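You operate a simulated robot arm through the tools that you are given. There is no shell and no other tool.

You are at the controls of a simulated robot arm. One attempt, no reset.

JOB
Vent the test line, then free nut two and nut one.
Fine: vent and read 0 BAR on the test line gauge before you loosen anything; use the grey socket spanner and stand it back; leave the third nut tight and the vent open; no hand in the jet. Set down upright: grey socket spanner.

Only the result counts: the job must be done as asked and must still hold three seconds after the hand-in. Knocking over, shifting, dropping, spilling or breaking anything else fails it.

ROBOT AND FRAMES
A 7-joint arm with a three-finger gripper, fixed in place. Base frame: the origin is on the floor under the middle of its stand, x ahead of it, y to its left, z up; the work surface is at about z = 900. Units: mm, degrees, N and s.
It reaches about 1342 mm from its shoulder. Its first joint turns from -166.0 to 166.0 degrees. Payload 2.69 kg.
Tool frame: the origin (TCP) lies between the finger pads and is the grasp point; the fingertips stand 30 mm ahead of it; z points along the fingers, y is the line along which they close. The gripper opens to 128 mm; its body begins 117 mm behind the TCP.
Orientation is that of the tool frame in the base frame, as a unit quaternion [w, x, y, z]. With the fingers straight down and closing along the base's y, the tool's x points along the base's -x, its y along +y and its z along -z.

CONTROLS
- The arm moves only by the tool jog_arm. Its argument "targets" is a list of rows, each an object (a shift or turn left out is 0, a gripper value left out holds the last) with "turn": the turn, a rotation vector about the base's x, y, z in degrees, a list of three; "delta_pos": the shift along the base's x, y, z in mm, a list of three; "gripper": the gripper command, from -1 (shut) to 1 (fully open), values between in proportion. In form: [{"turn": [rx, ry, rz], "delta_pos": [dx, dy, dz], "gripper": gripper}, ...]. A call has 1 to 20 rows; each row shifts and turns the commanded pose from where the row before left it. Rows are played at 5 a second. More than 50 mm and 8.6 degrees between two rows, or a gripper value outside its range, and nothing of the call is played. A pose out of reach is approached as far as the arm can. The call stops where the force on the tool passes 90 N (or 10 N more than at its start, if that is more) or the arm is blocked; 0.2 s more then pass. Each finger travels about 127 mm/s and halts on what it meets, pressing with about 29 N; the grip force reading is that of the motor and also rises with nothing between the fingers. The clock runs only during rows and for 0.2 s after the last one: add rows that do not move to give the fingers time. The reply holds the time, the measured pose of the TCP, the force on the tool along the base axes, the opening and the grip force, in the units named above and with some noise, with the torque about the TCP (base axes, N m) and any sound that the robot's microphone picked up.
- Cameras (640 x 400 px; columns grow to the right, rows downward): "scene" is fixed at [388, -654.5, 1825.1]; the picture's right is [0.94, -0.35, 0.00], its down [-0.19, -0.51, -0.84] and it looks along [0.30, 0.79, -0.54] (base axes); focal length 351 px, centre (320, 200). "wrist" rides on the gripper at [58, 54, -131] in the tool frame; the picture's right is [-0.68, 0.74, 0.00], its down [-0.62, -0.57, -0.55] and it looks along [-0.40, -0.37, 0.84] (tool axes); focal length 234 px, centre (320, 200). There is no depth. A picture from a camera that has moved, and an enlarged one, comes with that camera's place and axes in the base frame and with its lens. The place of the scene camera against the robot may be out by one fixed shift of up to 25 mm in any direction.
- grab_frame(camera): a new picture of that camera. It takes no simulated time.
- raise_lower(by): moves the trunk up (or, below 0, down) by that many mm; the arm rides with it, the base frame stays. It gives what a move gives, with no picture.
- zoom(camera, box): a new picture of the part [left, top, right, bottom] of that camera's present view, enlarged. It takes no simulated time.
- job_done(): hands the job in; it is judged then, once.

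Nothing tells you positions but the pictures and the camera data. Unless the task says otherwise, let go and move clear before handing in.

The tools are called after "Emit:" as a command line: name --argument value ..., lists and objects as JSON in quotes. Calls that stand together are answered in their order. jog_arm: Moves the arm, as the interface text tells. Its arguments: {"type":"object","properties":{"targets":{"type":"array","items":{"type":"object","properties":{"turn":{"type":"array","items":{"type":"number"}},"delta_pos":{"type":"array","items":{"type":"number"}},"gripper":{"type":"number"}}}}},"required":["targets"]} The other tools are called the same way: raise_lower (by) moves the trunk up or down; grab_frame (camera) takes a picture; zoom (camera, box) takes an enlarged picture of a part of a camera's view; job_done () hands the job in.

At the start:

```text
t: 0.0
ee_pos: [460.4, 523.8, 1373.4]
tcp_rot: [0.0, 0.0, 1.0, 0.0]
ft_force: [0.3, 0.0, 0.4]
wrist_torque: [-0.01, 0.0, -0.01]
finger_gap: 127.7
gripper_force: 0.1
trunk travel left (down, up): [-150.0, 200.0]
```

scene: 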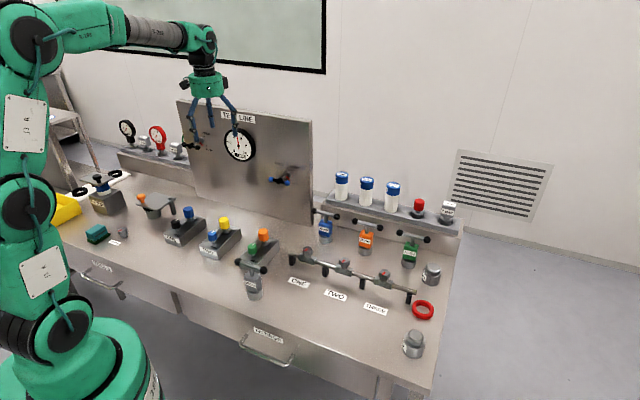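
wrist: 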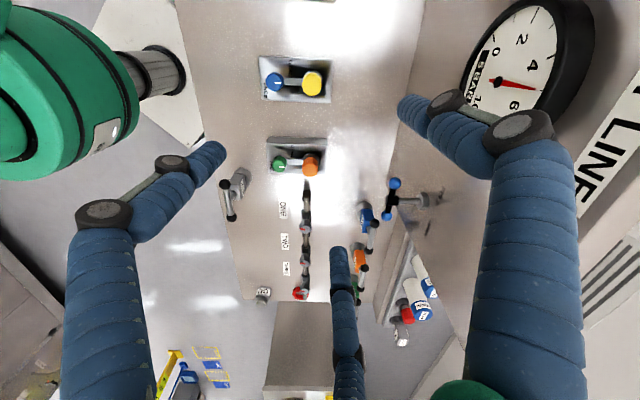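

I see a bench with a back panel with a test line gauge, a valve to the right of it on the panel, a pipe with nuts labelled ONE, TWO, THREE, and several T-handled spanners. I will zoom in to identify everything.

Emit:
zoom --camera "scene" --box '[170, 90, 330, 190]'

Emit:
zoom --camera "scene" --box '[280, 200, 460, 312]'

Emit:
zoom --camera "scene" --box '[200, 220, 360, 320]'

Emit:
zoom --camera "scene" --box '[60, 110, 260, 260]'

Emit:
zoom --camera "scene" --box '[300, 160, 480, 272]'

Emit:
zoom --camera "wrist" --box '[210, 130, 450, 310]'

```text
4.00 times, centred on (250, 140) of scene
camera zoom: at [388.0, -654.5, 1825.1], right [0.94, -0.35, 0.0], down [-0.19, -0.51, -0.84], along [0.3, 0.79, -0.54], focal length 1403 px, centre (600, 440)
```

zoom: 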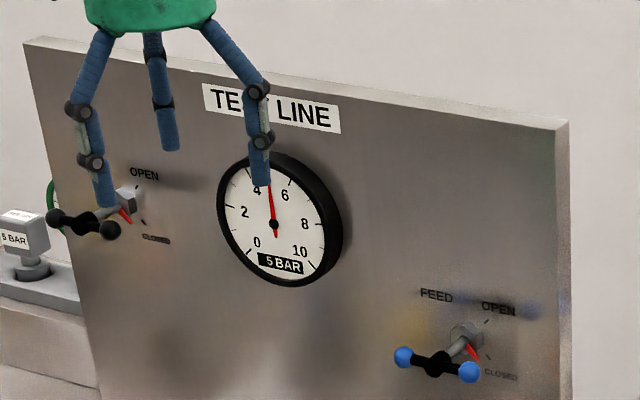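

```text
3.56 times, centred on (370, 256) of scene
camera zoom: at [388.0, -654.5, 1825.1], right [0.94, -0.35, 0.0], down [-0.19, -0.51, -0.84], along [0.3, 0.79, -0.54], focal length 1247 px, centre (142, 1)
```

zoom: 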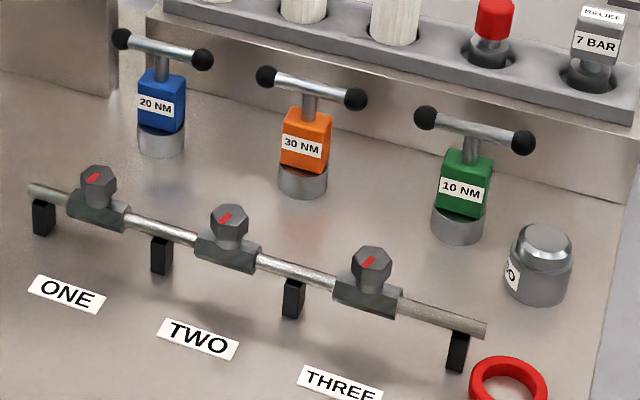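

```text
4.00 times, centred on (280, 270) of scene
camera zoom: at [388.0, -654.5, 1825.1], right [0.94, -0.35, 0.0], down [-0.19, -0.51, -0.84], along [0.3, 0.79, -0.54], focal length 1403 px, centre (480, -80)
```

zoom: 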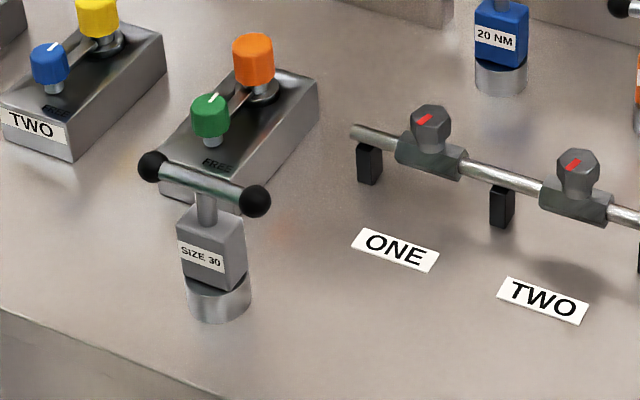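

```text
2.67 times, centred on (160, 185) of scene
camera zoom: at [388.0, -654.5, 1825.1], right [0.94, -0.35, 0.0], down [-0.19, -0.51, -0.84], along [0.3, 0.79, -0.54], focal length 936 px, centre (747, 240)
```

zoom: 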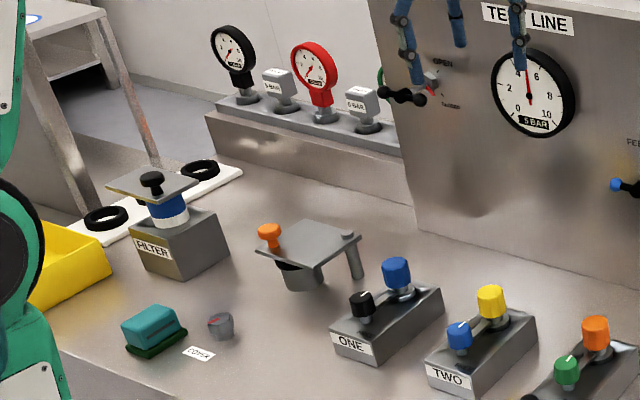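

```text
3.56 times, centred on (390, 216) of scene
camera zoom: at [388.0, -654.5, 1825.1], right [0.94, -0.35, 0.0], down [-0.19, -0.51, -0.84], along [0.3, 0.79, -0.54], focal length 1247 px, centre (71, 143)
```

zoom: 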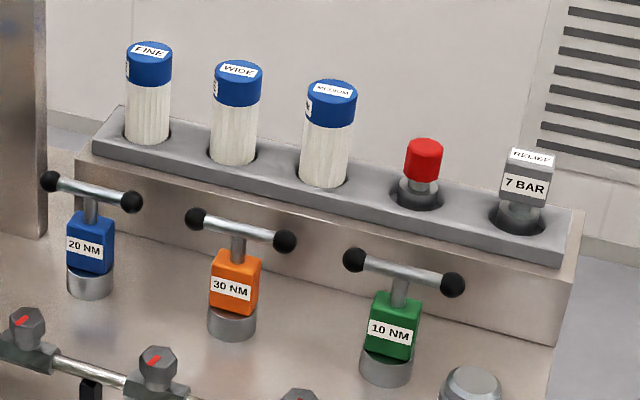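

```text
2.22 times, centred on (330, 220) of wrist
camera zoom: at [402.4, 577.2, 1502.9], right [0.68, 0.74, 0.0], down [0.62, -0.57, 0.55], along [0.4, -0.37, -0.84], focal length 520 px, centre (298, 156)
```

zoom: 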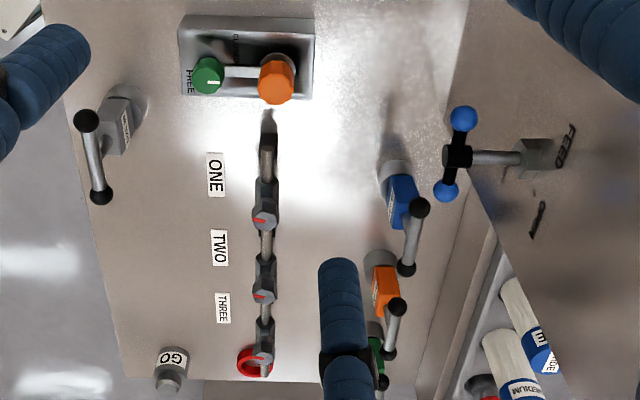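

The panel has two valves: a black-handled one on the left, partly hidden by a finger, and FEED on the right. The gauge reads about 5 BAR. I'll turn the hand to face the panel in place, so the wrist camera can read the labels and the fingers clear the scene view.

Emit:
jog_arm --targets '[{"turn": [5.785, -5.785, 0], "delta_pos": [-8, -8, 0], "gripper": 1}, {"turn": [5.785, -5.785, 0], "delta_pos": [-8, -8, 0]}, {"turn": [5.785, -5.785, 0], "delta_pos": [-8, -8, 0]}, {"turn": [5.785, -5.785, 0], "delta_pos": [0, 0, 0]}, {"turn": [5.785, -5.785, 0]}, {"turn": [5.785, -5.785, 0]}, {"turn": [5.785, -5.785, 0]}, {"turn": [5.785, -5.785, 0]}, {"turn": [5.785, -5.785, 0]}, {"turn": [5.785, -5.785, 0]}, {"turn": [5.785, -5.785, 0]}]'

Emit:
grab_frame --camera "scene"

Emit:
grab_frame --camera "wrist"

```text
t: 2.4
ee_pos: [429.4, 497.5, 1381.6]
tcp_rot: [0.478, 0.009, 0.747, 0.462]
ft_force: [-1.3, -1.0, 8.0]
wrist_torque: [-0.6, 0.63, 0.05]
finger_gap: 128.0
gripper_force: 0.0
out of reach, approached as far as the arm can: row 10, 11
trunk travel left (down, up): [-150.0, 200.0]
```

```text
taken
```

scene: 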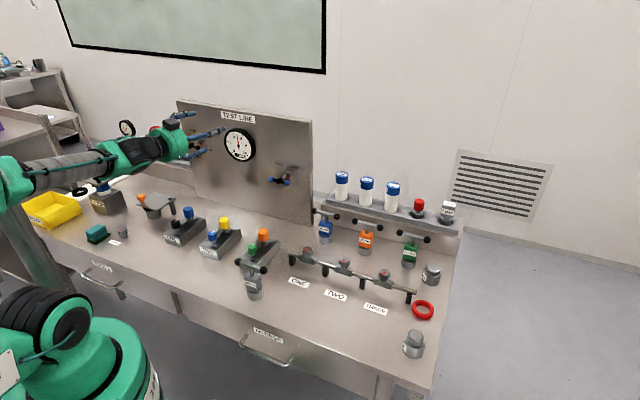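

```text
taken
camera wrist: at [280.0, 466.0, 1391.7], right [0.05, 0.11, 0.99], down [0.18, -0.98, 0.1], along [0.98, 0.17, -0.07], focal length 234 px, centre (320, 200)
```

wrist: 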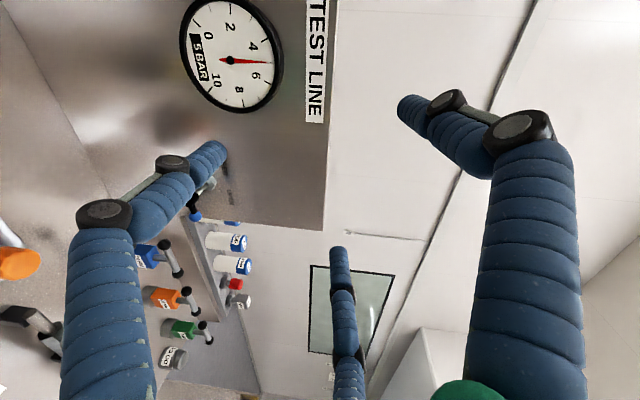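

The hand now faces the panel and the gauge reads about 5. I'll slide the hand to the right and lower, so the scene camera has a clear view of the left valve.

Emit:
jog_arm --targets '[{"delta_pos": [28, -20, -10]}, {"delta_pos": [28, -20, -10]}, {"delta_pos": [28, -20, -10]}, {"delta_pos": [28, -20, -10]}, {"delta_pos": [28, -20, -10]}, {"delta_pos": [28, -20, -10]}]'

Emit:
zoom --camera "scene" --box '[110, 90, 334, 230]'

Emit:
zoom --camera "scene" --box '[170, 110, 218, 140]'

Emit:
zoom --camera "scene" --box '[262, 155, 310, 185]'

```text
t: 3.8
ee_pos: [492.6, 399.0, 1391.5]
tcp_rot: [0.47, 0.021, 0.77, 0.431]
ft_force: [-0.4, -0.5, -0.1]
wrist_torque: [0.05, -0.01, 0.0]
finger_gap: 128.1
gripper_force: 0.1
out of reach, approached as far as the arm can: row 1, 2, 3, 4, 5, 6
trunk travel left (down, up): [-150.0, 200.0]
```

```text
2.86 times, centred on (222, 160) of scene
camera zoom: at [388.0, -654.5, 1825.1], right [0.94, -0.35, 0.0], down [-0.19, -0.51, -0.84], along [0.3, 0.79, -0.54], focal length 1002 px, centre (600, 314)
```

zoom: 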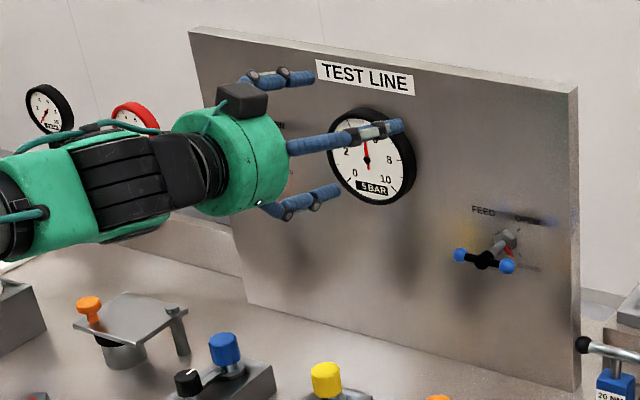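

```text
13.33 times, centred on (194, 125) of scene
camera zoom: at [388.0, -654.5, 1825.1], right [0.94, -0.35, 0.0], down [-0.19, -0.51, -0.84], along [0.3, 0.79, -0.54], focal length 4678 px, centre (2000, 1200)
```

zoom: 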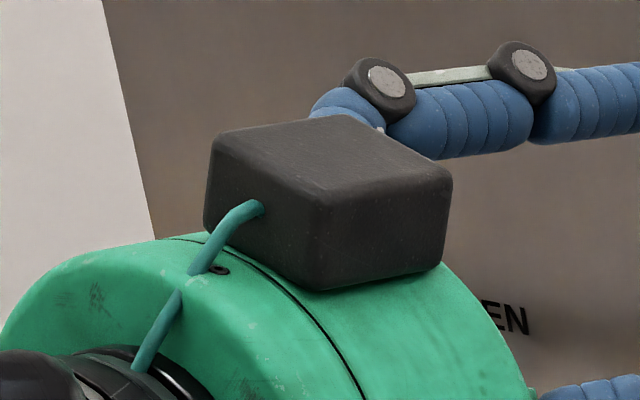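

```text
13.33 times, centred on (286, 170) of scene
camera zoom: at [388.0, -654.5, 1825.1], right [0.94, -0.35, 0.0], down [-0.19, -0.51, -0.84], along [0.3, 0.79, -0.54], focal length 4678 px, centre (773, 600)
```

zoom: 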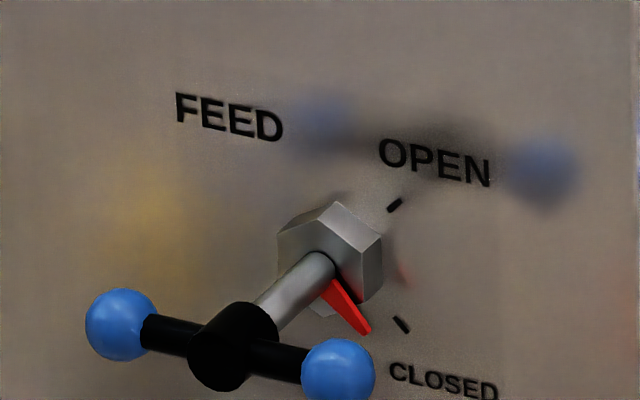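

FEED's pointer sits at CLOSED. The arm is close to a folding limit here, so I'll check how the commanded pose behaves with a small move away from the panel.

Emit:
jog_arm --targets '[{"delta_pos": [0, 0, 0]}, {"delta_pos": [0, 0, 0]}]'

Emit:
zoom --camera "scene" --box '[0, 80, 320, 280]'

```text
t: 4.4
ee_pos: [492.5, 397.8, 1393.9]
tcp_rot: [0.471, 0.02, 0.769, 0.431]
ft_force: [0.7, -0.4, -0.3]
wrist_torque: [0.02, 0.02, -0.01]
finger_gap: 128.1
gripper_force: 0.0
trunk travel left (down, up): [-150.0, 200.0]
```

```text
2.00 times, centred on (160, 180) of scene
camera zoom: at [388.0, -654.5, 1825.1], right [0.94, -0.35, 0.0], down [-0.19, -0.51, -0.84], along [0.3, 0.79, -0.54], focal length 702 px, centre (640, 240)
```

zoom: 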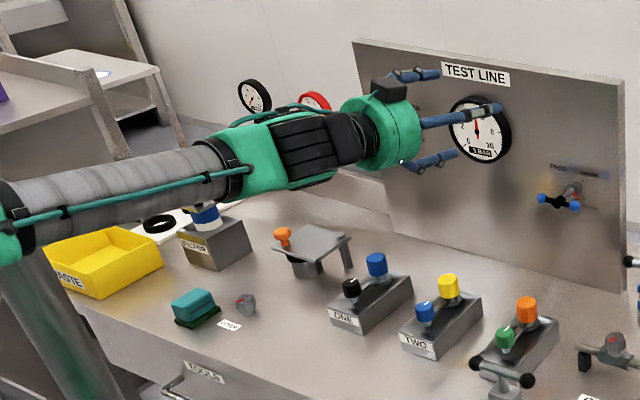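

The command resets to the attained pose, so I can continue from here. I'll move the hand right and down, staying well clear of the panel, to uncover the left valve.

Emit:
jog_arm --targets '[{"delta_pos": [22, -10, -15]}, {"delta_pos": [22, -10, -15]}, {"delta_pos": [22, -10, -15]}, {"delta_pos": [22, -10, -15]}, {"delta_pos": [22, -10, -15]}, {"delta_pos": [22, -10, -15]}, {"delta_pos": [22, -10, -15]}, {"delta_pos": [22, -10, -15]}]'

Emit:
grab_frame --camera "scene"

Emit:
zoom --camera "scene" --box '[110, 90, 270, 190]'

Emit:
grab_frame --camera "wrist"

```text
t: 6.2
ee_pos: [689.1, 303.4, 1266.6]
tcp_rot: [0.479, 0.018, 0.757, 0.445]
ft_force: [-0.4, 0.0, 0.5]
wrist_torque: [-0.01, -0.01, -0.03]
finger_gap: 127.9
gripper_force: 0.1
out of reach, approached as far as the arm can: row 1
trunk travel left (down, up): [-150.0, 200.0]
```

```text
taken
```

scene: 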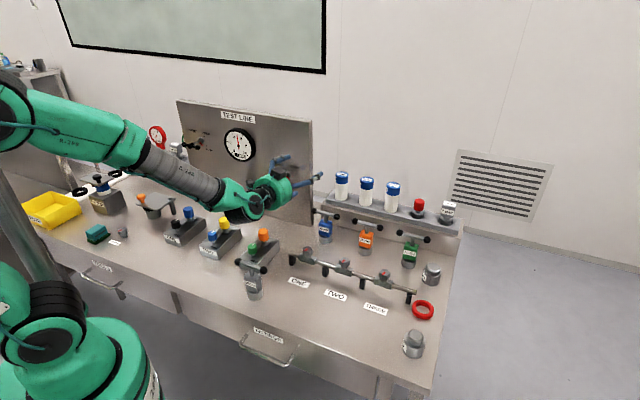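

```text
4.00 times, centred on (190, 140) of scene
camera zoom: at [388.0, -654.5, 1825.1], right [0.94, -0.35, 0.0], down [-0.19, -0.51, -0.84], along [0.3, 0.79, -0.54], focal length 1403 px, centre (840, 440)
```

zoom: 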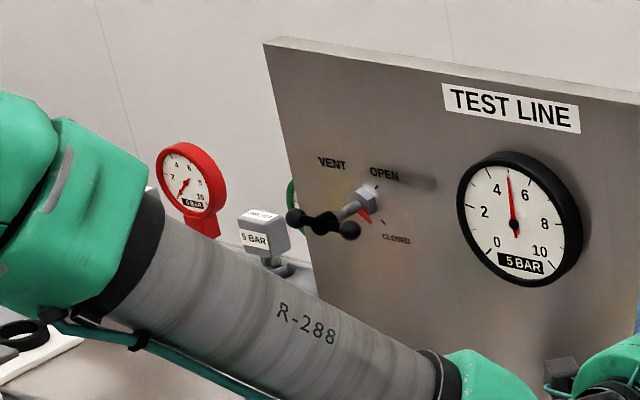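

```text
taken
camera wrist: at [537.7, 276.7, 1281.4], right [0.07, 0.14, 0.99], down [0.15, -0.98, 0.13], along [0.99, 0.14, -0.09], focal length 234 px, centre (320, 200)
```

wrist: 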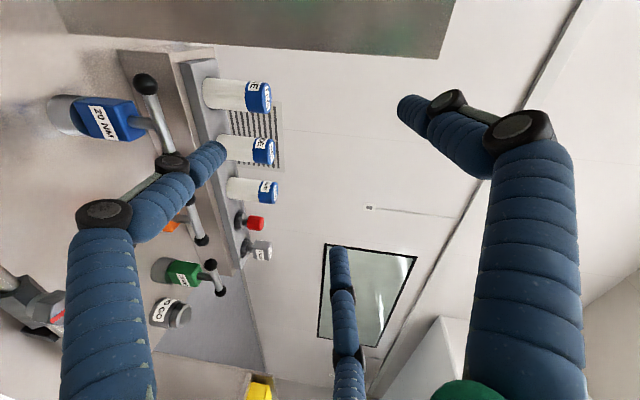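

The left valve is labelled VENT and its pointer is at CLOSED. I'll zoom closer to find its outlet, so I know where the jet will go.

Emit:
zoom --camera "scene" --box '[166, 120, 230, 160]'

Emit:
zoom --camera "scene" --box '[220, 115, 268, 165]'

Emit:
zoom --camera "scene" --box '[170, 90, 330, 230]'

Emit:
zoom --camera "scene" --box '[220, 230, 300, 310]'

Emit:
zoom --camera "scene" --box '[280, 240, 420, 320]'

```text
10.00 times, centred on (198, 140) of scene
camera zoom: at [388.0, -654.5, 1825.1], right [0.94, -0.35, 0.0], down [-0.19, -0.51, -0.84], along [0.3, 0.79, -0.54], focal length 3508 px, centre (1540, 800)
```

zoom: 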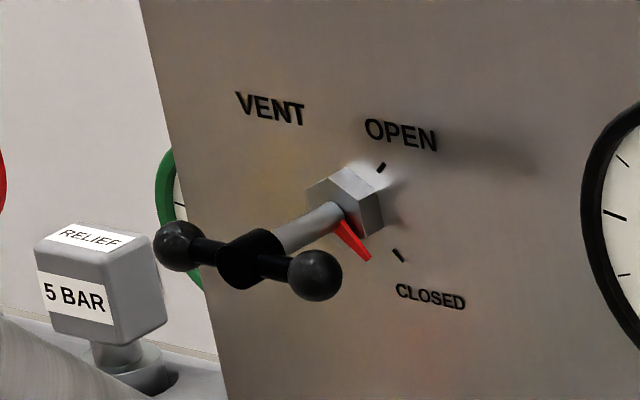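

```text
8.00 times, centred on (244, 140) of scene
camera zoom: at [388.0, -654.5, 1825.1], right [0.94, -0.35, 0.0], down [-0.19, -0.51, -0.84], along [0.3, 0.79, -0.54], focal length 2806 px, centre (928, 680)
```

zoom: 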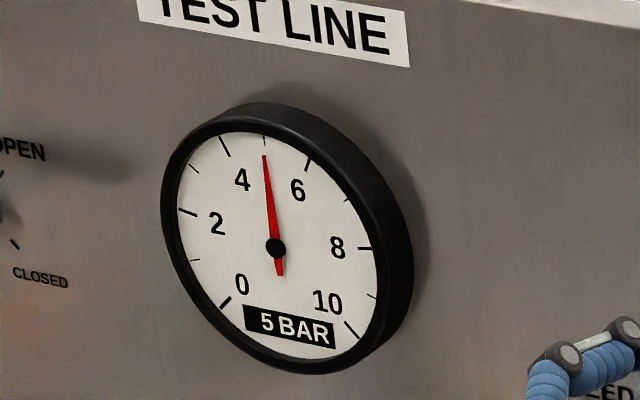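

```text
2.86 times, centred on (250, 160) of scene
camera zoom: at [388.0, -654.5, 1825.1], right [0.94, -0.35, 0.0], down [-0.19, -0.51, -0.84], along [0.3, 0.79, -0.54], focal length 1002 px, centre (520, 314)
```

zoom: 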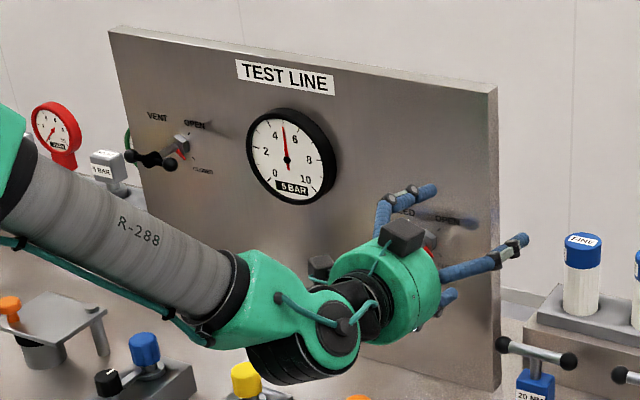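

```text
5.00 times, centred on (260, 270) of scene
camera zoom: at [388.0, -654.5, 1825.1], right [0.94, -0.35, 0.0], down [-0.19, -0.51, -0.84], along [0.3, 0.79, -0.54], focal length 1754 px, centre (620, -150)
```

zoom: 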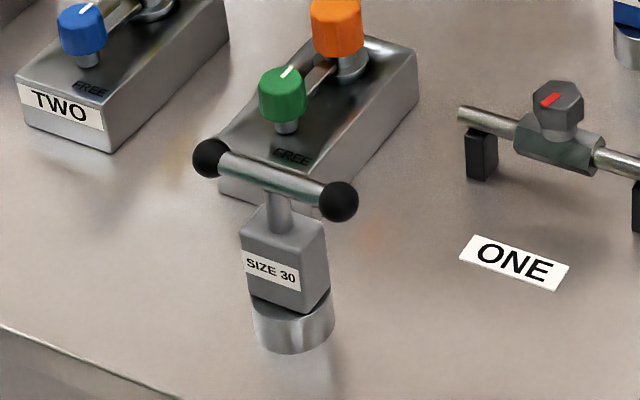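

```text
4.57 times, centred on (350, 280) of scene
camera zoom: at [388.0, -654.5, 1825.1], right [0.94, -0.35, 0.0], down [-0.19, -0.51, -0.84], along [0.3, 0.79, -0.54], focal length 1604 px, centre (183, -166)
```

zoom: 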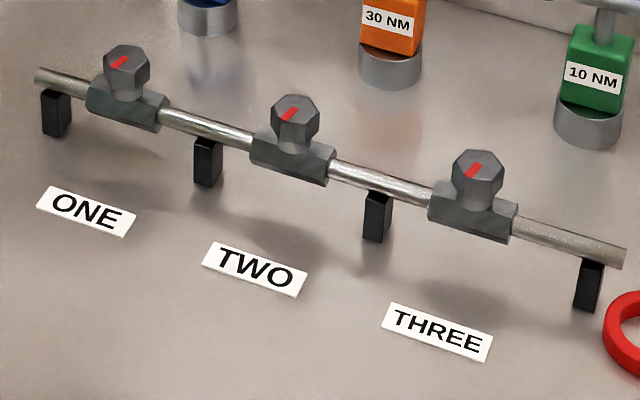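

VENT and its ticks are clear, with the bar horizontal and the pointer at CLOSED; TEST LINE reads 5. I'll bring the hand along the panel at a safe standoff to in front of the VENT valve, with closing direction vertical, and look with the wrist camera.

Emit:
jog_arm --targets '[{"turn": [2.41, 1.61, 0.04], "delta_pos": [-27, 28.7, -3.4]}, {"turn": [2.41, 1.61, 0.04], "delta_pos": [-27, 28.7, -3.4]}, {"turn": [2.41, 1.61, 0.04], "delta_pos": [-27, 28.7, -3.4]}, {"turn": [2.41, 1.61, 0.04], "delta_pos": [-27, 28.7, -3.4]}, {"turn": [2.41, 1.61, 0.04], "delta_pos": [-27, 28.7, -3.4]}, {"turn": [2.41, 1.61, 0.04], "delta_pos": [-27, 28.7, -3.4]}, {"turn": [2.41, 1.61, 0.04], "delta_pos": [-27, 28.7, -3.4]}, {"turn": [2.41, 1.61, 0.04], "delta_pos": [-27, 28.7, -3.4]}, {"turn": [2.41, 1.61, 0.04], "delta_pos": [-27, 28.7, -3.4]}, {"turn": [2.41, 1.61, 0.04], "delta_pos": [-27, 28.7, -3.4]}, {"turn": [2.41, 1.61, 0.04], "delta_pos": [-27, 28.7, -3.4]}, {"turn": [2.41, 1.61, 0.04], "delta_pos": [-27, 28.7, -3.4]}, {"turn": [2.41, 1.61, 0.04], "delta_pos": [-27, 28.7, -3.4]}]'

Emit:
grab_frame --camera "wrist"

Emit:
grab_frame --camera "scene"

```text
t: 9.0
ee_pos: [338.3, 678.3, 1222.5]
tcp_rot: [0.311, 0.223, 0.683, 0.622]
ft_force: [-0.1, -0.1, -0.4]
wrist_torque: [-0.01, -0.01, 0.06]
finger_gap: 127.8
gripper_force: 0.1
trunk travel left (down, up): [-150.0, 200.0]
```

```text
taken
camera wrist: at [199.2, 632.6, 1270.1], right [0.42, -0.37, 0.83], down [0.1, -0.89, -0.45], along [0.9, 0.27, -0.33], focal length 234 px, centre (320, 200)
```

wrist: 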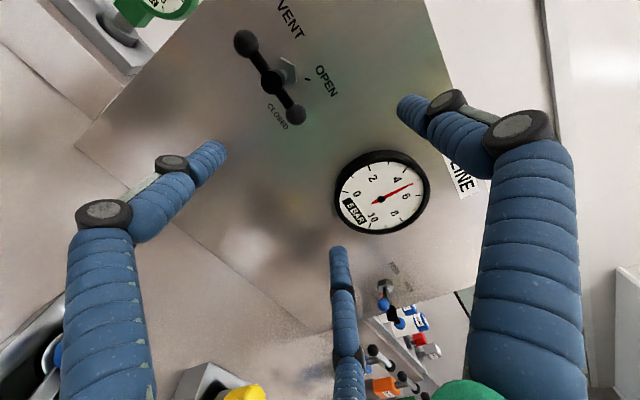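

```text
taken
```

scene: 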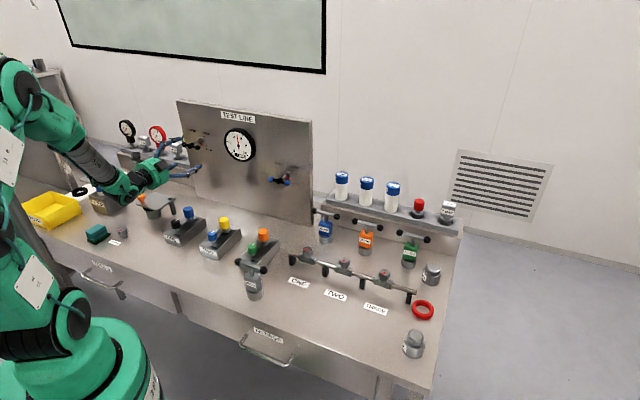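

The wrist camera now sees VENT, the gauge and FEED. I'll zoom on the VENT valve to locate it precisely.

Emit:
zoom --camera "wrist" --box '[216, 0, 360, 140]'

Emit:
zoom --camera "scene" --box '[120, 110, 248, 190]'

```text
2.86 times, centred on (288, 70) of wrist
camera zoom: at [199.2, 632.6, 1270.1], right [0.42, -0.37, 0.83], down [0.1, -0.89, -0.45], along [0.9, 0.27, -0.33], focal length 669 px, centre (411, 571)
```

zoom: 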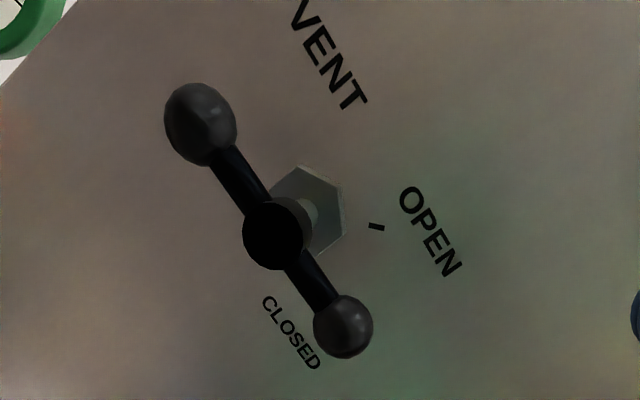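

```text
5.00 times, centred on (184, 150) of scene
camera zoom: at [388.0, -654.5, 1825.1], right [0.94, -0.35, 0.0], down [-0.19, -0.51, -0.84], along [0.3, 0.79, -0.54], focal length 1754 px, centre (1000, 450)
```

zoom: 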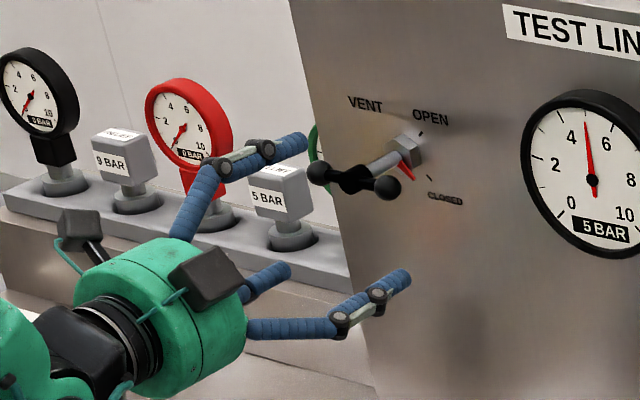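

From the two views the VENT hub is about 107 mm ahead of the grasp point and 70 mm to its left, roughly at (364, 803, 1212). I'll centre the hand in front of it without advancing, then take a second view to refine the position.

Emit:
jog_arm --targets '[{"turn": [2.43, 1.57, -0.16], "delta_pos": [-16.7, 16.3, -3.3]}, {"turn": [2.43, 1.57, -0.16], "delta_pos": [-16.7, 16.3, -3.3]}, {"turn": [2.43, 1.57, -0.16], "delta_pos": [-16.7, 16.3, -3.3]}]'

Emit:
grab_frame --camera "wrist"

Emit:
zoom --camera "wrist" --box '[230, 60, 390, 200]'

Emit:
zoom --camera "scene" --box '[120, 110, 248, 190]'

```text
t: 10.0
ee_pos: [351.0, 710.7, 1268.0]
tcp_rot: [0.291, 0.304, 0.616, 0.666]
ft_force: [-0.4, -0.4, 0.4]
wrist_torque: [-0.02, -0.04, -0.02]
finger_gap: 127.8
gripper_force: 0.0
trunk travel left (down, up): [-150.0, 200.0]
stopped in row 3: the arm was blocked; the commanded pose is now the measured one
```

```text
taken
camera wrist: at [212.5, 667.0, 1316.6], right [0.43, -0.57, 0.7], down [-0.01, -0.78, -0.62], along [0.9, 0.26, -0.34], focal length 234 px, centre (320, 200)
```

wrist: 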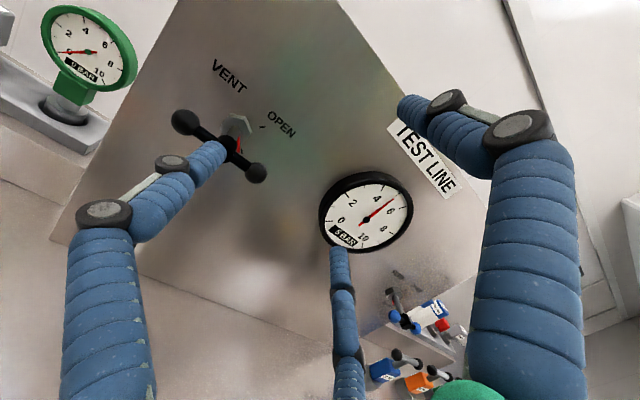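

```text
2.86 times, centred on (310, 130) of wrist
camera zoom: at [212.5, 667.0, 1316.6], right [0.43, -0.57, 0.7], down [-0.01, -0.78, -0.62], along [0.9, 0.26, -0.34], focal length 669 px, centre (349, 400)
```

zoom: 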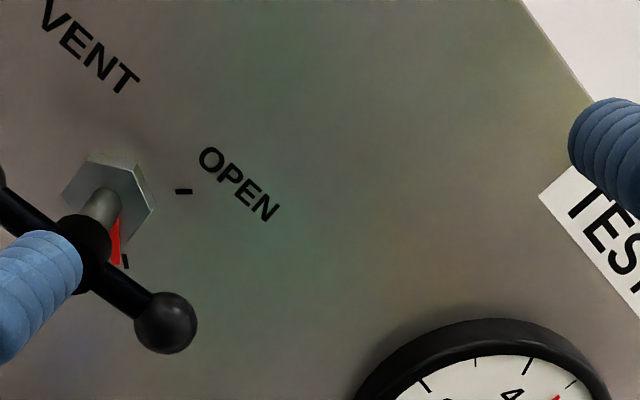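

```text
5.00 times, centred on (184, 150) of scene
camera zoom: at [388.0, -654.5, 1825.1], right [0.94, -0.35, 0.0], down [-0.19, -0.51, -0.84], along [0.3, 0.79, -0.54], focal length 1754 px, centre (1000, 450)
```

zoom: 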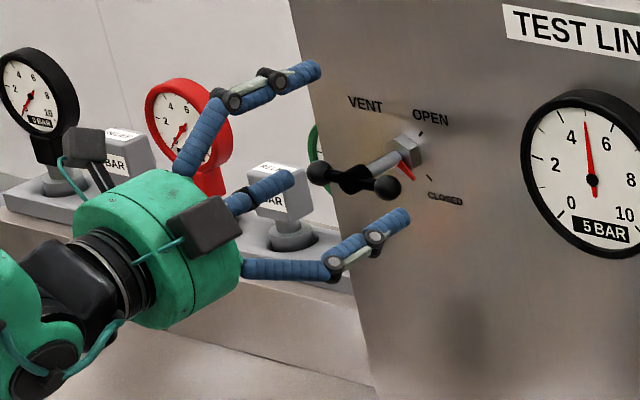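

The arm stopped short and rose about 45 mm, "blocked" — it may be at a joint limit or touching something. I'll look at the whole scene before moving again.

Emit:
grab_frame --camera "scene"

Emit:
zoom --camera "scene" --box '[0, 50, 256, 210]'

```text
taken
```

scene: 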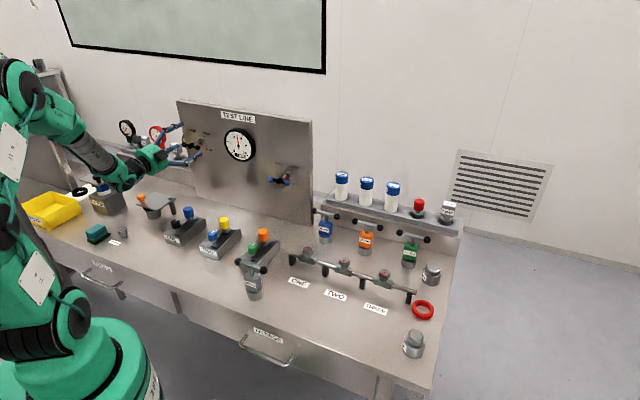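

```text
2.50 times, centred on (128, 130) of scene
camera zoom: at [388.0, -654.5, 1825.1], right [0.94, -0.35, 0.0], down [-0.19, -0.51, -0.84], along [0.3, 0.79, -0.54], focal length 877 px, centre (800, 375)
```

zoom: 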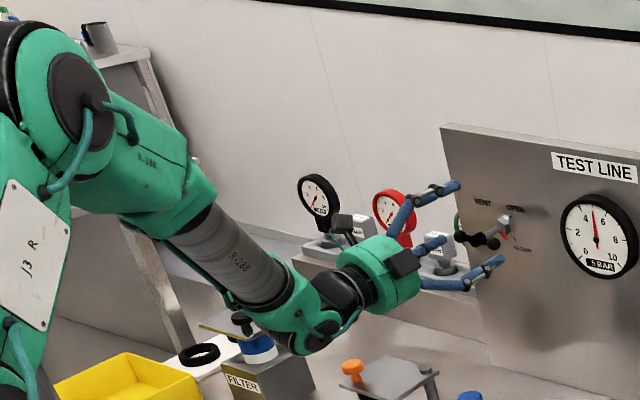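

This looks like a wrist joint limit: the forearm slopes down while the hand is level. A hand pointing straight down suits this arm better, so I'll back off, raise, and turn the hand down. I'll then work the VENT bar from above by its right-hand ball.

Emit:
jog_arm --targets '[{"delta_pos": [-25, -25, 5]}, {"turn": [-6.75, 4.07, 2.4], "delta_pos": [-3, -4, 14]}, {"turn": [-6.75, 4.07, 2.4], "delta_pos": [-3, -4, 14]}, {"turn": [-6.75, 4.07, 2.4], "delta_pos": [-3, -4, 14]}, {"turn": [-6.75, 4.07, 2.4], "delta_pos": [-3, -4, 14]}, {"turn": [-6.75, 4.07, 2.4], "delta_pos": [-3, -4, 14]}, {"turn": [-6.75, 4.07, 2.4], "delta_pos": [-3, -4, 14]}, {"turn": [-6.75, 4.07, 2.4], "delta_pos": [-3, -4, 14]}, {"turn": [-6.75, 4.07, 2.4], "delta_pos": [-3, -4, 14]}, {"turn": [-6.75, 4.07, 2.4], "delta_pos": [0, 0, 10]}, {"turn": [-6.75, 4.07, 2.4], "delta_pos": [0, 0, 10]}, {"turn": [-6.75, 4.07, 2.4], "delta_pos": [0, 0, 0]}, {"turn": [-6.75, 4.07, 2.4], "delta_pos": [0, 0, 0]}]'

Emit:
grab_frame --camera "scene"

Emit:
grab_frame --camera "wrist"

```text
t: 12.8
ee_pos: [253.6, 653.4, 1371.5]
tcp_rot: [0.135, 0.134, 0.981, 0.034]
ft_force: [-0.6, 1.1, 0.5]
wrist_torque: [-0.04, -0.04, 0.0]
finger_gap: 128.0
gripper_force: 0.0
out of reach, approached as far as the arm can: row 9, 10, 11, 12, 13
trunk travel left (down, up): [-150.0, 200.0]
```

```text
taken
```

scene: 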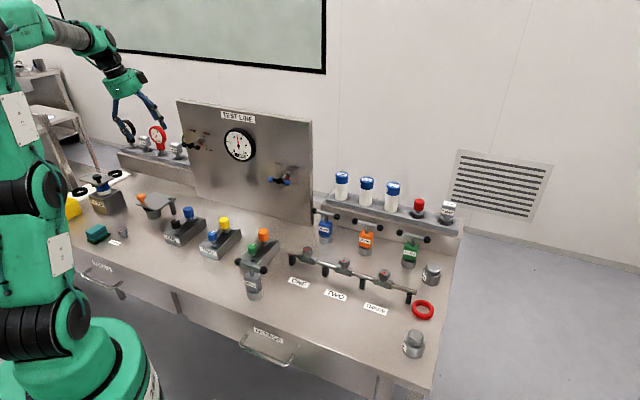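

```text
taken
camera wrist: at [176.4, 716.3, 1488.6], right [0.81, 0.52, 0.25], down [0.28, -0.73, 0.63], along [0.51, -0.44, -0.74], focal length 234 px, centre (320, 200)
```

wrist: 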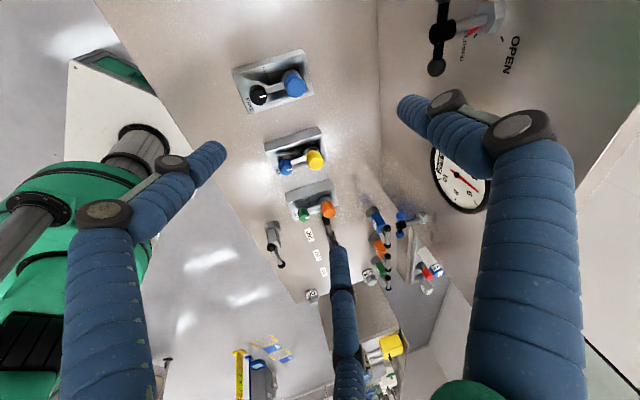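

The hand is nearly down but tilted, with the solver at a limit for this yaw. I'll try the starting orientation (straight down, no yaw) while moving toward the valve side at a safe height.

Emit:
jog_arm --targets '[{"turn": [-1.3, 5.2, 5.16], "delta_pos": [20, 10, 0]}, {"turn": [-1.3, 5.2, 5.16], "delta_pos": [20, 10, 0]}, {"turn": [-1.3, 5.2, 5.16], "delta_pos": [20, 10, 0]}]'

```text
t: 13.6
ee_pos: [308.0, 681.3, 1344.1]
tcp_rot: [0.134, -0.001, 0.991, -0.014]
ft_force: [0.0, -0.4, 0.2]
wrist_torque: [0.02, 0.06, 0.03]
finger_gap: 127.8
gripper_force: 0.0
out of reach, approached as far as the arm can: row 1, 2, 3
trunk travel left (down, up): [-150.0, 200.0]
```

There is still a 15° tilt that the arm cannot remove from this elbow shape. I'll return toward the starting pose to recover the original arm shape, then approach by pure translation.

Emit:
jog_arm --targets '[{"turn": [0.32, 3.07, 0], "delta_pos": [30, -31, 6]}, {"turn": [0.32, 3.07, 0], "delta_pos": [30, -31, 6]}, {"turn": [0.32, 3.07, 0], "delta_pos": [30, -31, 6]}, {"turn": [0.32, 3.07, 0], "delta_pos": [30, -31, 6]}, {"turn": [0.32, 3.07, 0], "delta_pos": [30, -31, 6]}, {"delta_pos": [0, 0, 0]}]'

Emit:
grab_frame --camera "scene"

```text
t: 15.0
ee_pos: [448.0, 520.4, 1354.4]
tcp_rot: [0.128, 0.001, 0.991, -0.043]
ft_force: [0.1, 0.9, -0.3]
wrist_torque: [0.05, 0.01, 0.01]
finger_gap: 128.0
gripper_force: 0.1
out of reach, approached as far as the arm can: row 1, 2, 3, 4, 5
trunk travel left (down, up): [-150.0, 200.0]
```

```text
taken
```

scene: 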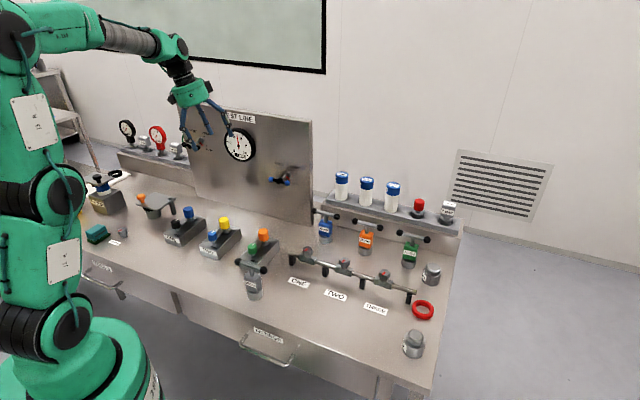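

I'll test removing the residual tilt in small steps here.

Emit:
jog_arm --targets '[{"turn": [0, 3, 0]}, {"turn": [0, 3, 0]}, {"turn": [0, 3, 0]}, {"turn": [0, 3, 0]}]'

```text
t: 16.0
ee_pos: [446.4, 519.1, 1349.9]
tcp_rot: [0.117, -0.001, 0.991, -0.065]
ft_force: [0.4, -0.2, 0.6]
wrist_torque: [0.01, 0.0, 0.05]
finger_gap: 127.8
gripper_force: 0.0
out of reach, approached as far as the arm can: row 1, 2, 3, 4
trunk travel left (down, up): [-150.0, 200.0]
```

The residual tilt is sideways, left over from rolling the hand while it was in line with the forearm. I'll test whether a change of yaw frees the limiting joint.

Emit:
jog_arm --targets '[{"turn": [0, 0, 8]}, {"turn": [0, 0, 8]}, {"turn": [0, 0, 8]}]'

```text
t: 16.8
ee_pos: [439.2, 520.9, 1334.1]
tcp_rot: [0.128, -0.207, 0.969, -0.051]
ft_force: [1.0, -0.6, 0.0]
wrist_torque: [0.0, -0.02, 0.01]
finger_gap: 128.0
gripper_force: 0.1
out of reach, approached as far as the arm can: row 1, 2, 3
trunk travel left (down, up): [-150.0, 200.0]
```

Yaw moves freely but the arm sags each time, which suggests a limit tied to height. I'll lower the hand a bit in this open space and retry levelling.

Emit:
jog_arm --targets '[{"delta_pos": [0, 0, -25]}, {"delta_pos": [0, 0, -25]}, {"delta_pos": [0, 0, -25]}]'

```text
t: 17.6
ee_pos: [437.5, 517.6, 1257.6]
tcp_rot: [0.129, -0.206, 0.969, -0.05]
ft_force: [-0.1, -0.4, -0.1]
wrist_torque: [0.0, -0.01, 0.01]
finger_gap: 127.9
gripper_force: 0.0
trunk travel left (down, up): [-150.0, 200.0]
```

Lowering works. Now I'll try levelling the hand here.

Emit:
jog_arm --targets '[{"turn": [0.64, 3.92, 0]}, {"turn": [0.64, 3.92, 0]}, {"turn": [0.64, 3.92, 0]}, {"turn": [0.64, 3.92, 0]}]'

Emit:
grab_frame --camera "scene"

```text
t: 18.6
ee_pos: [435.8, 517.2, 1255.8]
tcp_rot: [0.119, -0.206, 0.97, -0.052]
ft_force: [0.0, -0.3, -0.5]
wrist_torque: [-0.02, 0.01, 0.0]
finger_gap: 128.1
gripper_force: 0.0
out of reach, approached as far as the arm can: row 1, 2, 3, 4
trunk travel left (down, up): [-150.0, 200.0]
```

```text
taken
```

scene: 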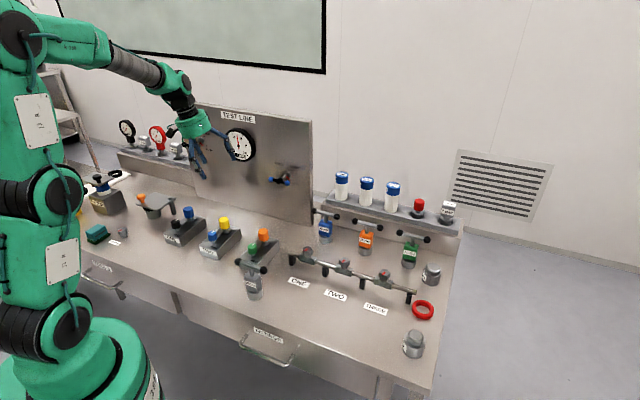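

The tilt limit persists here. I'll move to a roomier spot farther out and to the right, above the bench, and try levelling there.

Emit:
jog_arm --targets '[{"delta_pos": [30, -25, 0]}, {"delta_pos": [30, -25, 0]}, {"delta_pos": [30, -25, 0]}, {"delta_pos": [30, -25, 0]}, {"delta_pos": [30, -25, 0]}, {"delta_pos": [30, -25, 0]}, {"delta_pos": [30, -25, 0]}, {"turn": [0.64, 3.92, 0]}, {"turn": [0.64, 3.92, 0]}, {"turn": [0.64, 3.92, 0]}]'

Emit:
grab_frame --camera "scene"

```text
t: 20.8
ee_pos: [607.0, 349.1, 1185.6]
tcp_rot: [0.12, -0.205, 0.97, -0.054]
ft_force: [0.2, -0.2, 0.8]
wrist_torque: [-0.03, 0.01, 0.01]
finger_gap: 128.0
gripper_force: 0.0
out of reach, approached as far as the arm can: row 4, 5, 6, 7, 8, 9, 10
trunk travel left (down, up): [-150.0, 200.0]
```

```text
taken
```

scene: 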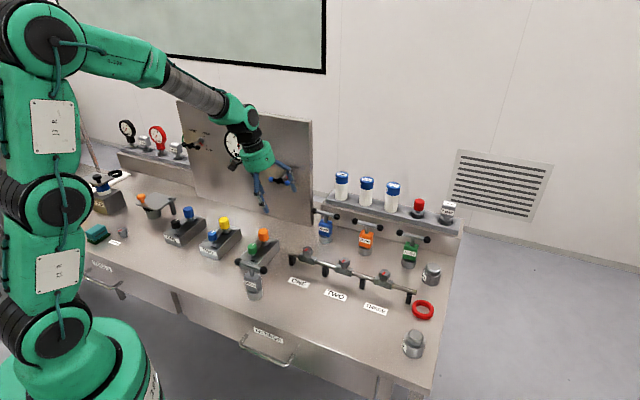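

The geometry tells me what happened: the forearm roll joint sits at its limit and the wrist is bent the wrong way, since the hand is 14° off the forearm plane. To unwind it I'll raise the trunk for clearance, then straighten the wrist through in-line, swing around, and come back down.

Emit:
raise_lower --by 200

Emit:
grab_frame --camera "scene"

```text
t: 23.0
ee_pos: [605.6, 347.5, 1386.6]
tcp_rot: [0.12, -0.206, 0.97, -0.053]
ft_force: [-0.1, 1.4, -0.7]
wrist_torque: [-0.01, -0.01, 0.04]
finger_gap: 128.0
gripper_force: 0.0
trunk travel left (down, up): [-350.0, 0.0]
```

```text
taken
```

scene: 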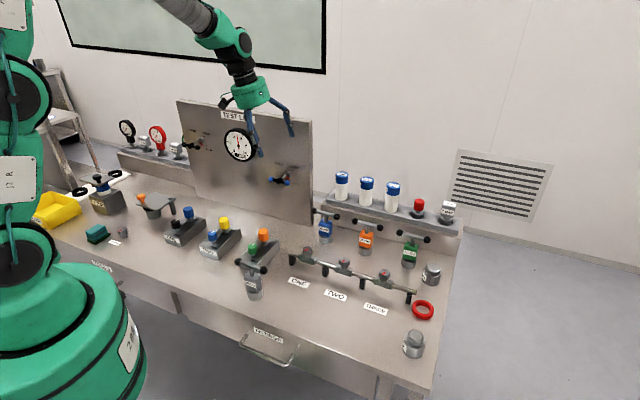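

The arm is raised and clear of the panel. Now I'll straighten the wrist through in-line, keeping the wrist point about fixed.

Emit:
jog_arm --targets '[{"turn": [5.19, -5.76, 1.71], "delta_pos": [29.8, 29.5, 9.2]}, {"turn": [5.19, -5.76, 1.71], "delta_pos": [27.6, 29.3, 14.9]}, {"turn": [5.19, -5.76, 1.71], "delta_pos": [25.0, 28.6, 20.1]}, {"turn": [5.19, -5.76, 1.71], "delta_pos": [22.0, 27.1, 24.9]}, {"turn": [5.19, -5.76, 1.71], "delta_pos": [18.4, 25.4, 29.4]}, {"turn": [5.19, -5.76, 1.71], "delta_pos": [14.5, 22.8, 33.3]}, {"turn": [5.19, -5.76, 1.71], "delta_pos": [10.4, 20.2, 36.4]}, {"turn": [5.19, -5.76, 1.71], "delta_pos": [6.1, 17.1, 39.0]}, {"turn": [5.19, -5.76, 1.71], "delta_pos": [1.6, 13.4, 40.7]}, {"turn": [5.19, -5.76, 1.71], "delta_pos": [-3.0, 9.7, 41.8]}]'

Emit:
grab_frame --camera "scene"

```text
t: 25.2
ee_pos: [755.7, 583.9, 1663.5]
tcp_rot: [0.633, -0.272, 0.677, 0.258]
ft_force: [2.7, 1.5, 3.0]
wrist_torque: [-0.23, 0.23, 0.19]
finger_gap: 127.5
gripper_force: 0.0
trunk travel left (down, up): [-350.0, 0.0]
```

```text
taken
```

scene: 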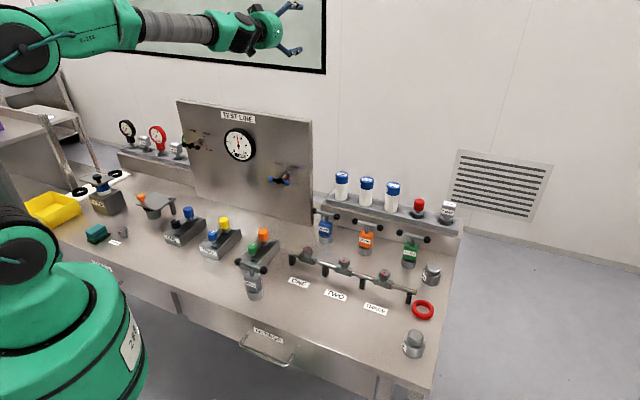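

The target was reached with the hand high and clear. I'll zoom in on the wrist to see how the hand lies relative to the forearm.

Emit:
zoom --camera "scene" --box '[0, 0, 320, 120]'

Emit:
grab_frame --camera "wrist"

```text
2.00 times, centred on (160, 60) of scene
camera zoom: at [388.0, -654.5, 1825.1], right [0.94, -0.35, 0.0], down [-0.19, -0.51, -0.84], along [0.3, 0.79, -0.54], focal length 702 px, centre (640, 480)
```

zoom: 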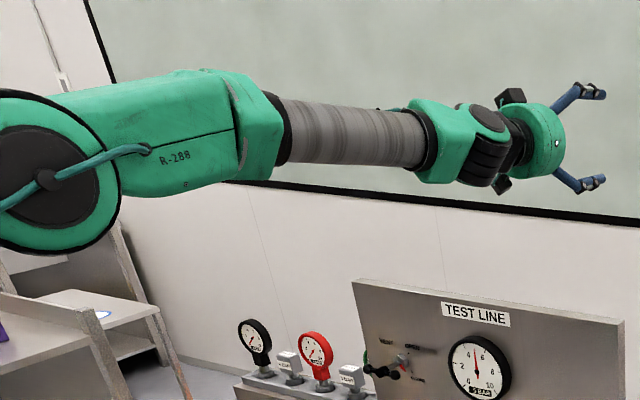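

```text
taken
camera wrist: at [620.2, 528.3, 1613.9], right [-0.48, 0.56, 0.68], down [0.03, -0.76, 0.65], along [0.88, 0.33, 0.35], focal length 234 px, centre (320, 200)
```

wrist: 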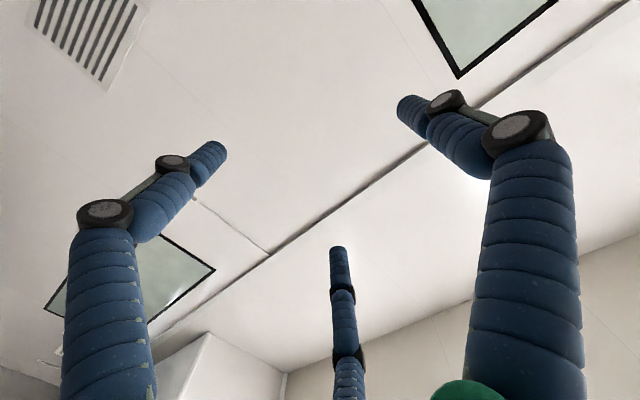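

The hand is now almost straight with the forearm. I'll keep bending it upward past straight, so the wrist is on its proper side before I swing it around.

Emit:
jog_arm --targets '[{"turn": [5.44, -5.52, 1.93], "delta_pos": [-7.5, 7.2, 41.9]}, {"turn": [5.44, -5.52, 1.93], "delta_pos": [-11.6, 3.0, 41.5]}, {"turn": [5.44, -5.52, 1.93], "delta_pos": [-15.6, -1.5, 40.1]}, {"turn": [5.44, -5.52, 1.93], "delta_pos": [-19.2, -5.8, 38.3]}, {"turn": [5.44, -5.52, 1.93], "delta_pos": [-22.5, -10.1, 35.5]}, {"turn": [5.44, -5.52, 1.93], "delta_pos": [-25.3, -14.1, 31.9]}]'

Emit:
zoom --camera "scene" --box '[0, 0, 320, 200]'

```text
t: 26.6
ee_pos: [657.6, 550.6, 1904.2]
tcp_rot: [0.805, -0.169, 0.347, 0.451]
ft_force: [-0.2, -0.4, 0.4]
wrist_torque: [0.02, 0.01, -0.03]
finger_gap: 128.1
gripper_force: 0.1
trunk travel left (down, up): [-350.0, 0.0]
```

```text
2.00 times, centred on (160, 100) of scene
camera zoom: at [388.0, -654.5, 1825.1], right [0.94, -0.35, 0.0], down [-0.19, -0.51, -0.84], along [0.3, 0.79, -0.54], focal length 702 px, centre (640, 400)
```

zoom: 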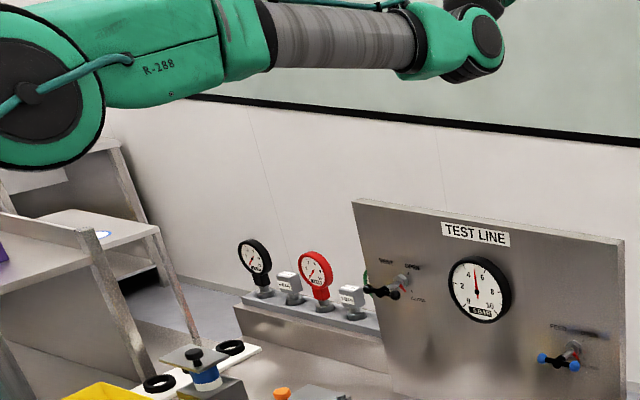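

The forearm stayed put and the wrist is now bent upward on its other side. I'll swing the hand around the forearm axis (up, then left, then down), ten steps at a time.

Emit:
jog_arm --targets '[{"turn": [-5.976, -5.727, 0.498], "delta_pos": [-23.0, 23.3, -8.7]}, {"turn": [-5.976, -5.727, 0.498], "delta_pos": [-22.1, 21.9, -13.4]}, {"turn": [-5.976, -5.727, 0.498], "delta_pos": [-20.8, 20.1, -17.7]}, {"turn": [-5.976, -5.727, 0.498], "delta_pos": [-19.0, 17.9, -21.6]}, {"turn": [-5.976, -5.727, 0.498], "delta_pos": [-16.7, 15.3, -25.2]}, {"turn": [-5.976, -5.727, 0.498], "delta_pos": [-14.2, 12.3, -28.2]}, {"turn": [-5.976, -5.727, 0.498], "delta_pos": [-11.3, 9.1, -30.6]}, {"turn": [-5.976, -5.727, 0.498], "delta_pos": [-8.3, 5.8, -32.3]}, {"turn": [-5.976, -5.727, 0.498], "delta_pos": [-5.1, 2.2, -33.4]}, {"turn": [-5.976, -5.727, 0.498], "delta_pos": [-1.6, -1.3, -33.8]}]'

Emit:
grab_frame --camera "scene"

```text
t: 28.8
ee_pos: [516.4, 677.2, 1658.4]
tcp_rot: [-0.662, 0.732, -0.101, -0.126]
ft_force: [0.3, 0.0, -0.1]
wrist_torque: [-0.03, -0.04, -0.02]
finger_gap: 127.8
gripper_force: 0.1
trunk travel left (down, up): [-350.0, 0.0]
```

```text
taken
```

scene: 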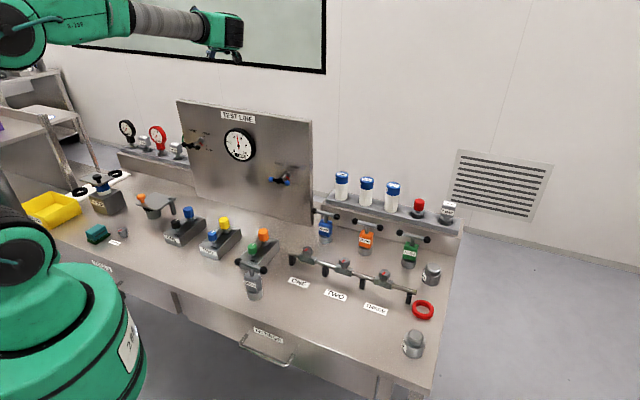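

Working as planned, with no limits hit. I'll play the second half of the swing, which brings the hand down.

Emit:
jog_arm --targets '[{"turn": [-5.976, -5.727, 0.498], "delta_pos": [1.7, -4.8, -33.5]}, {"turn": [-5.976, -5.727, 0.498], "delta_pos": [5.1, -8.3, -32.5]}, {"turn": [-5.976, -5.727, 0.498], "delta_pos": [8.3, -11.5, -30.8]}, {"turn": [-5.976, -5.727, 0.498], "delta_pos": [11.4, -14.5, -28.4]}, {"turn": [-5.976, -5.727, 0.498], "delta_pos": [14.3, -17.2, -25.5]}, {"turn": [-5.976, -5.727, 0.498], "delta_pos": [16.9, -19.6, -22.0]}, {"turn": [-5.976, -5.727, 0.498], "delta_pos": [19.0, -21.5, -18.1]}, {"turn": [-5.976, -5.727, 0.498], "delta_pos": [20.9, -23.0, -13.8]}, {"turn": [-5.976, -5.727, 0.498], "delta_pos": [22.1, -24.0, -9.1]}, {"turn": [-5.976, -5.727, 0.498], "delta_pos": [23.1, -24.5, -4.4]}]'

Emit:
grab_frame --camera "scene"

```text
t: 31.0
ee_pos: [658.4, 506.8, 1442.2]
tcp_rot: [-0.186, 0.927, 0.196, 0.261]
ft_force: [1.6, 0.1, 0.5]
wrist_torque: [0.03, 0.04, -0.02]
finger_gap: 128.1
gripper_force: 0.1
trunk travel left (down, up): [-350.0, 0.0]
```

```text
taken
```

scene: 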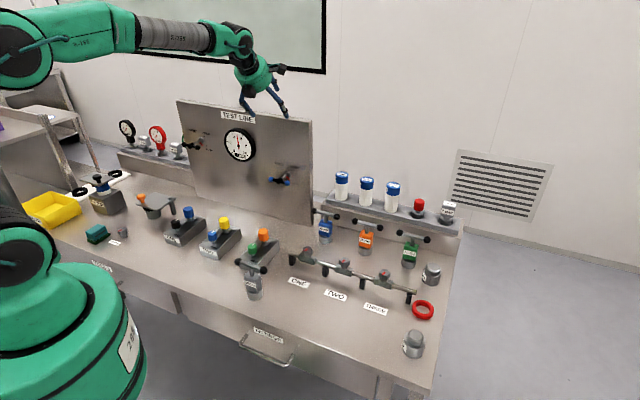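

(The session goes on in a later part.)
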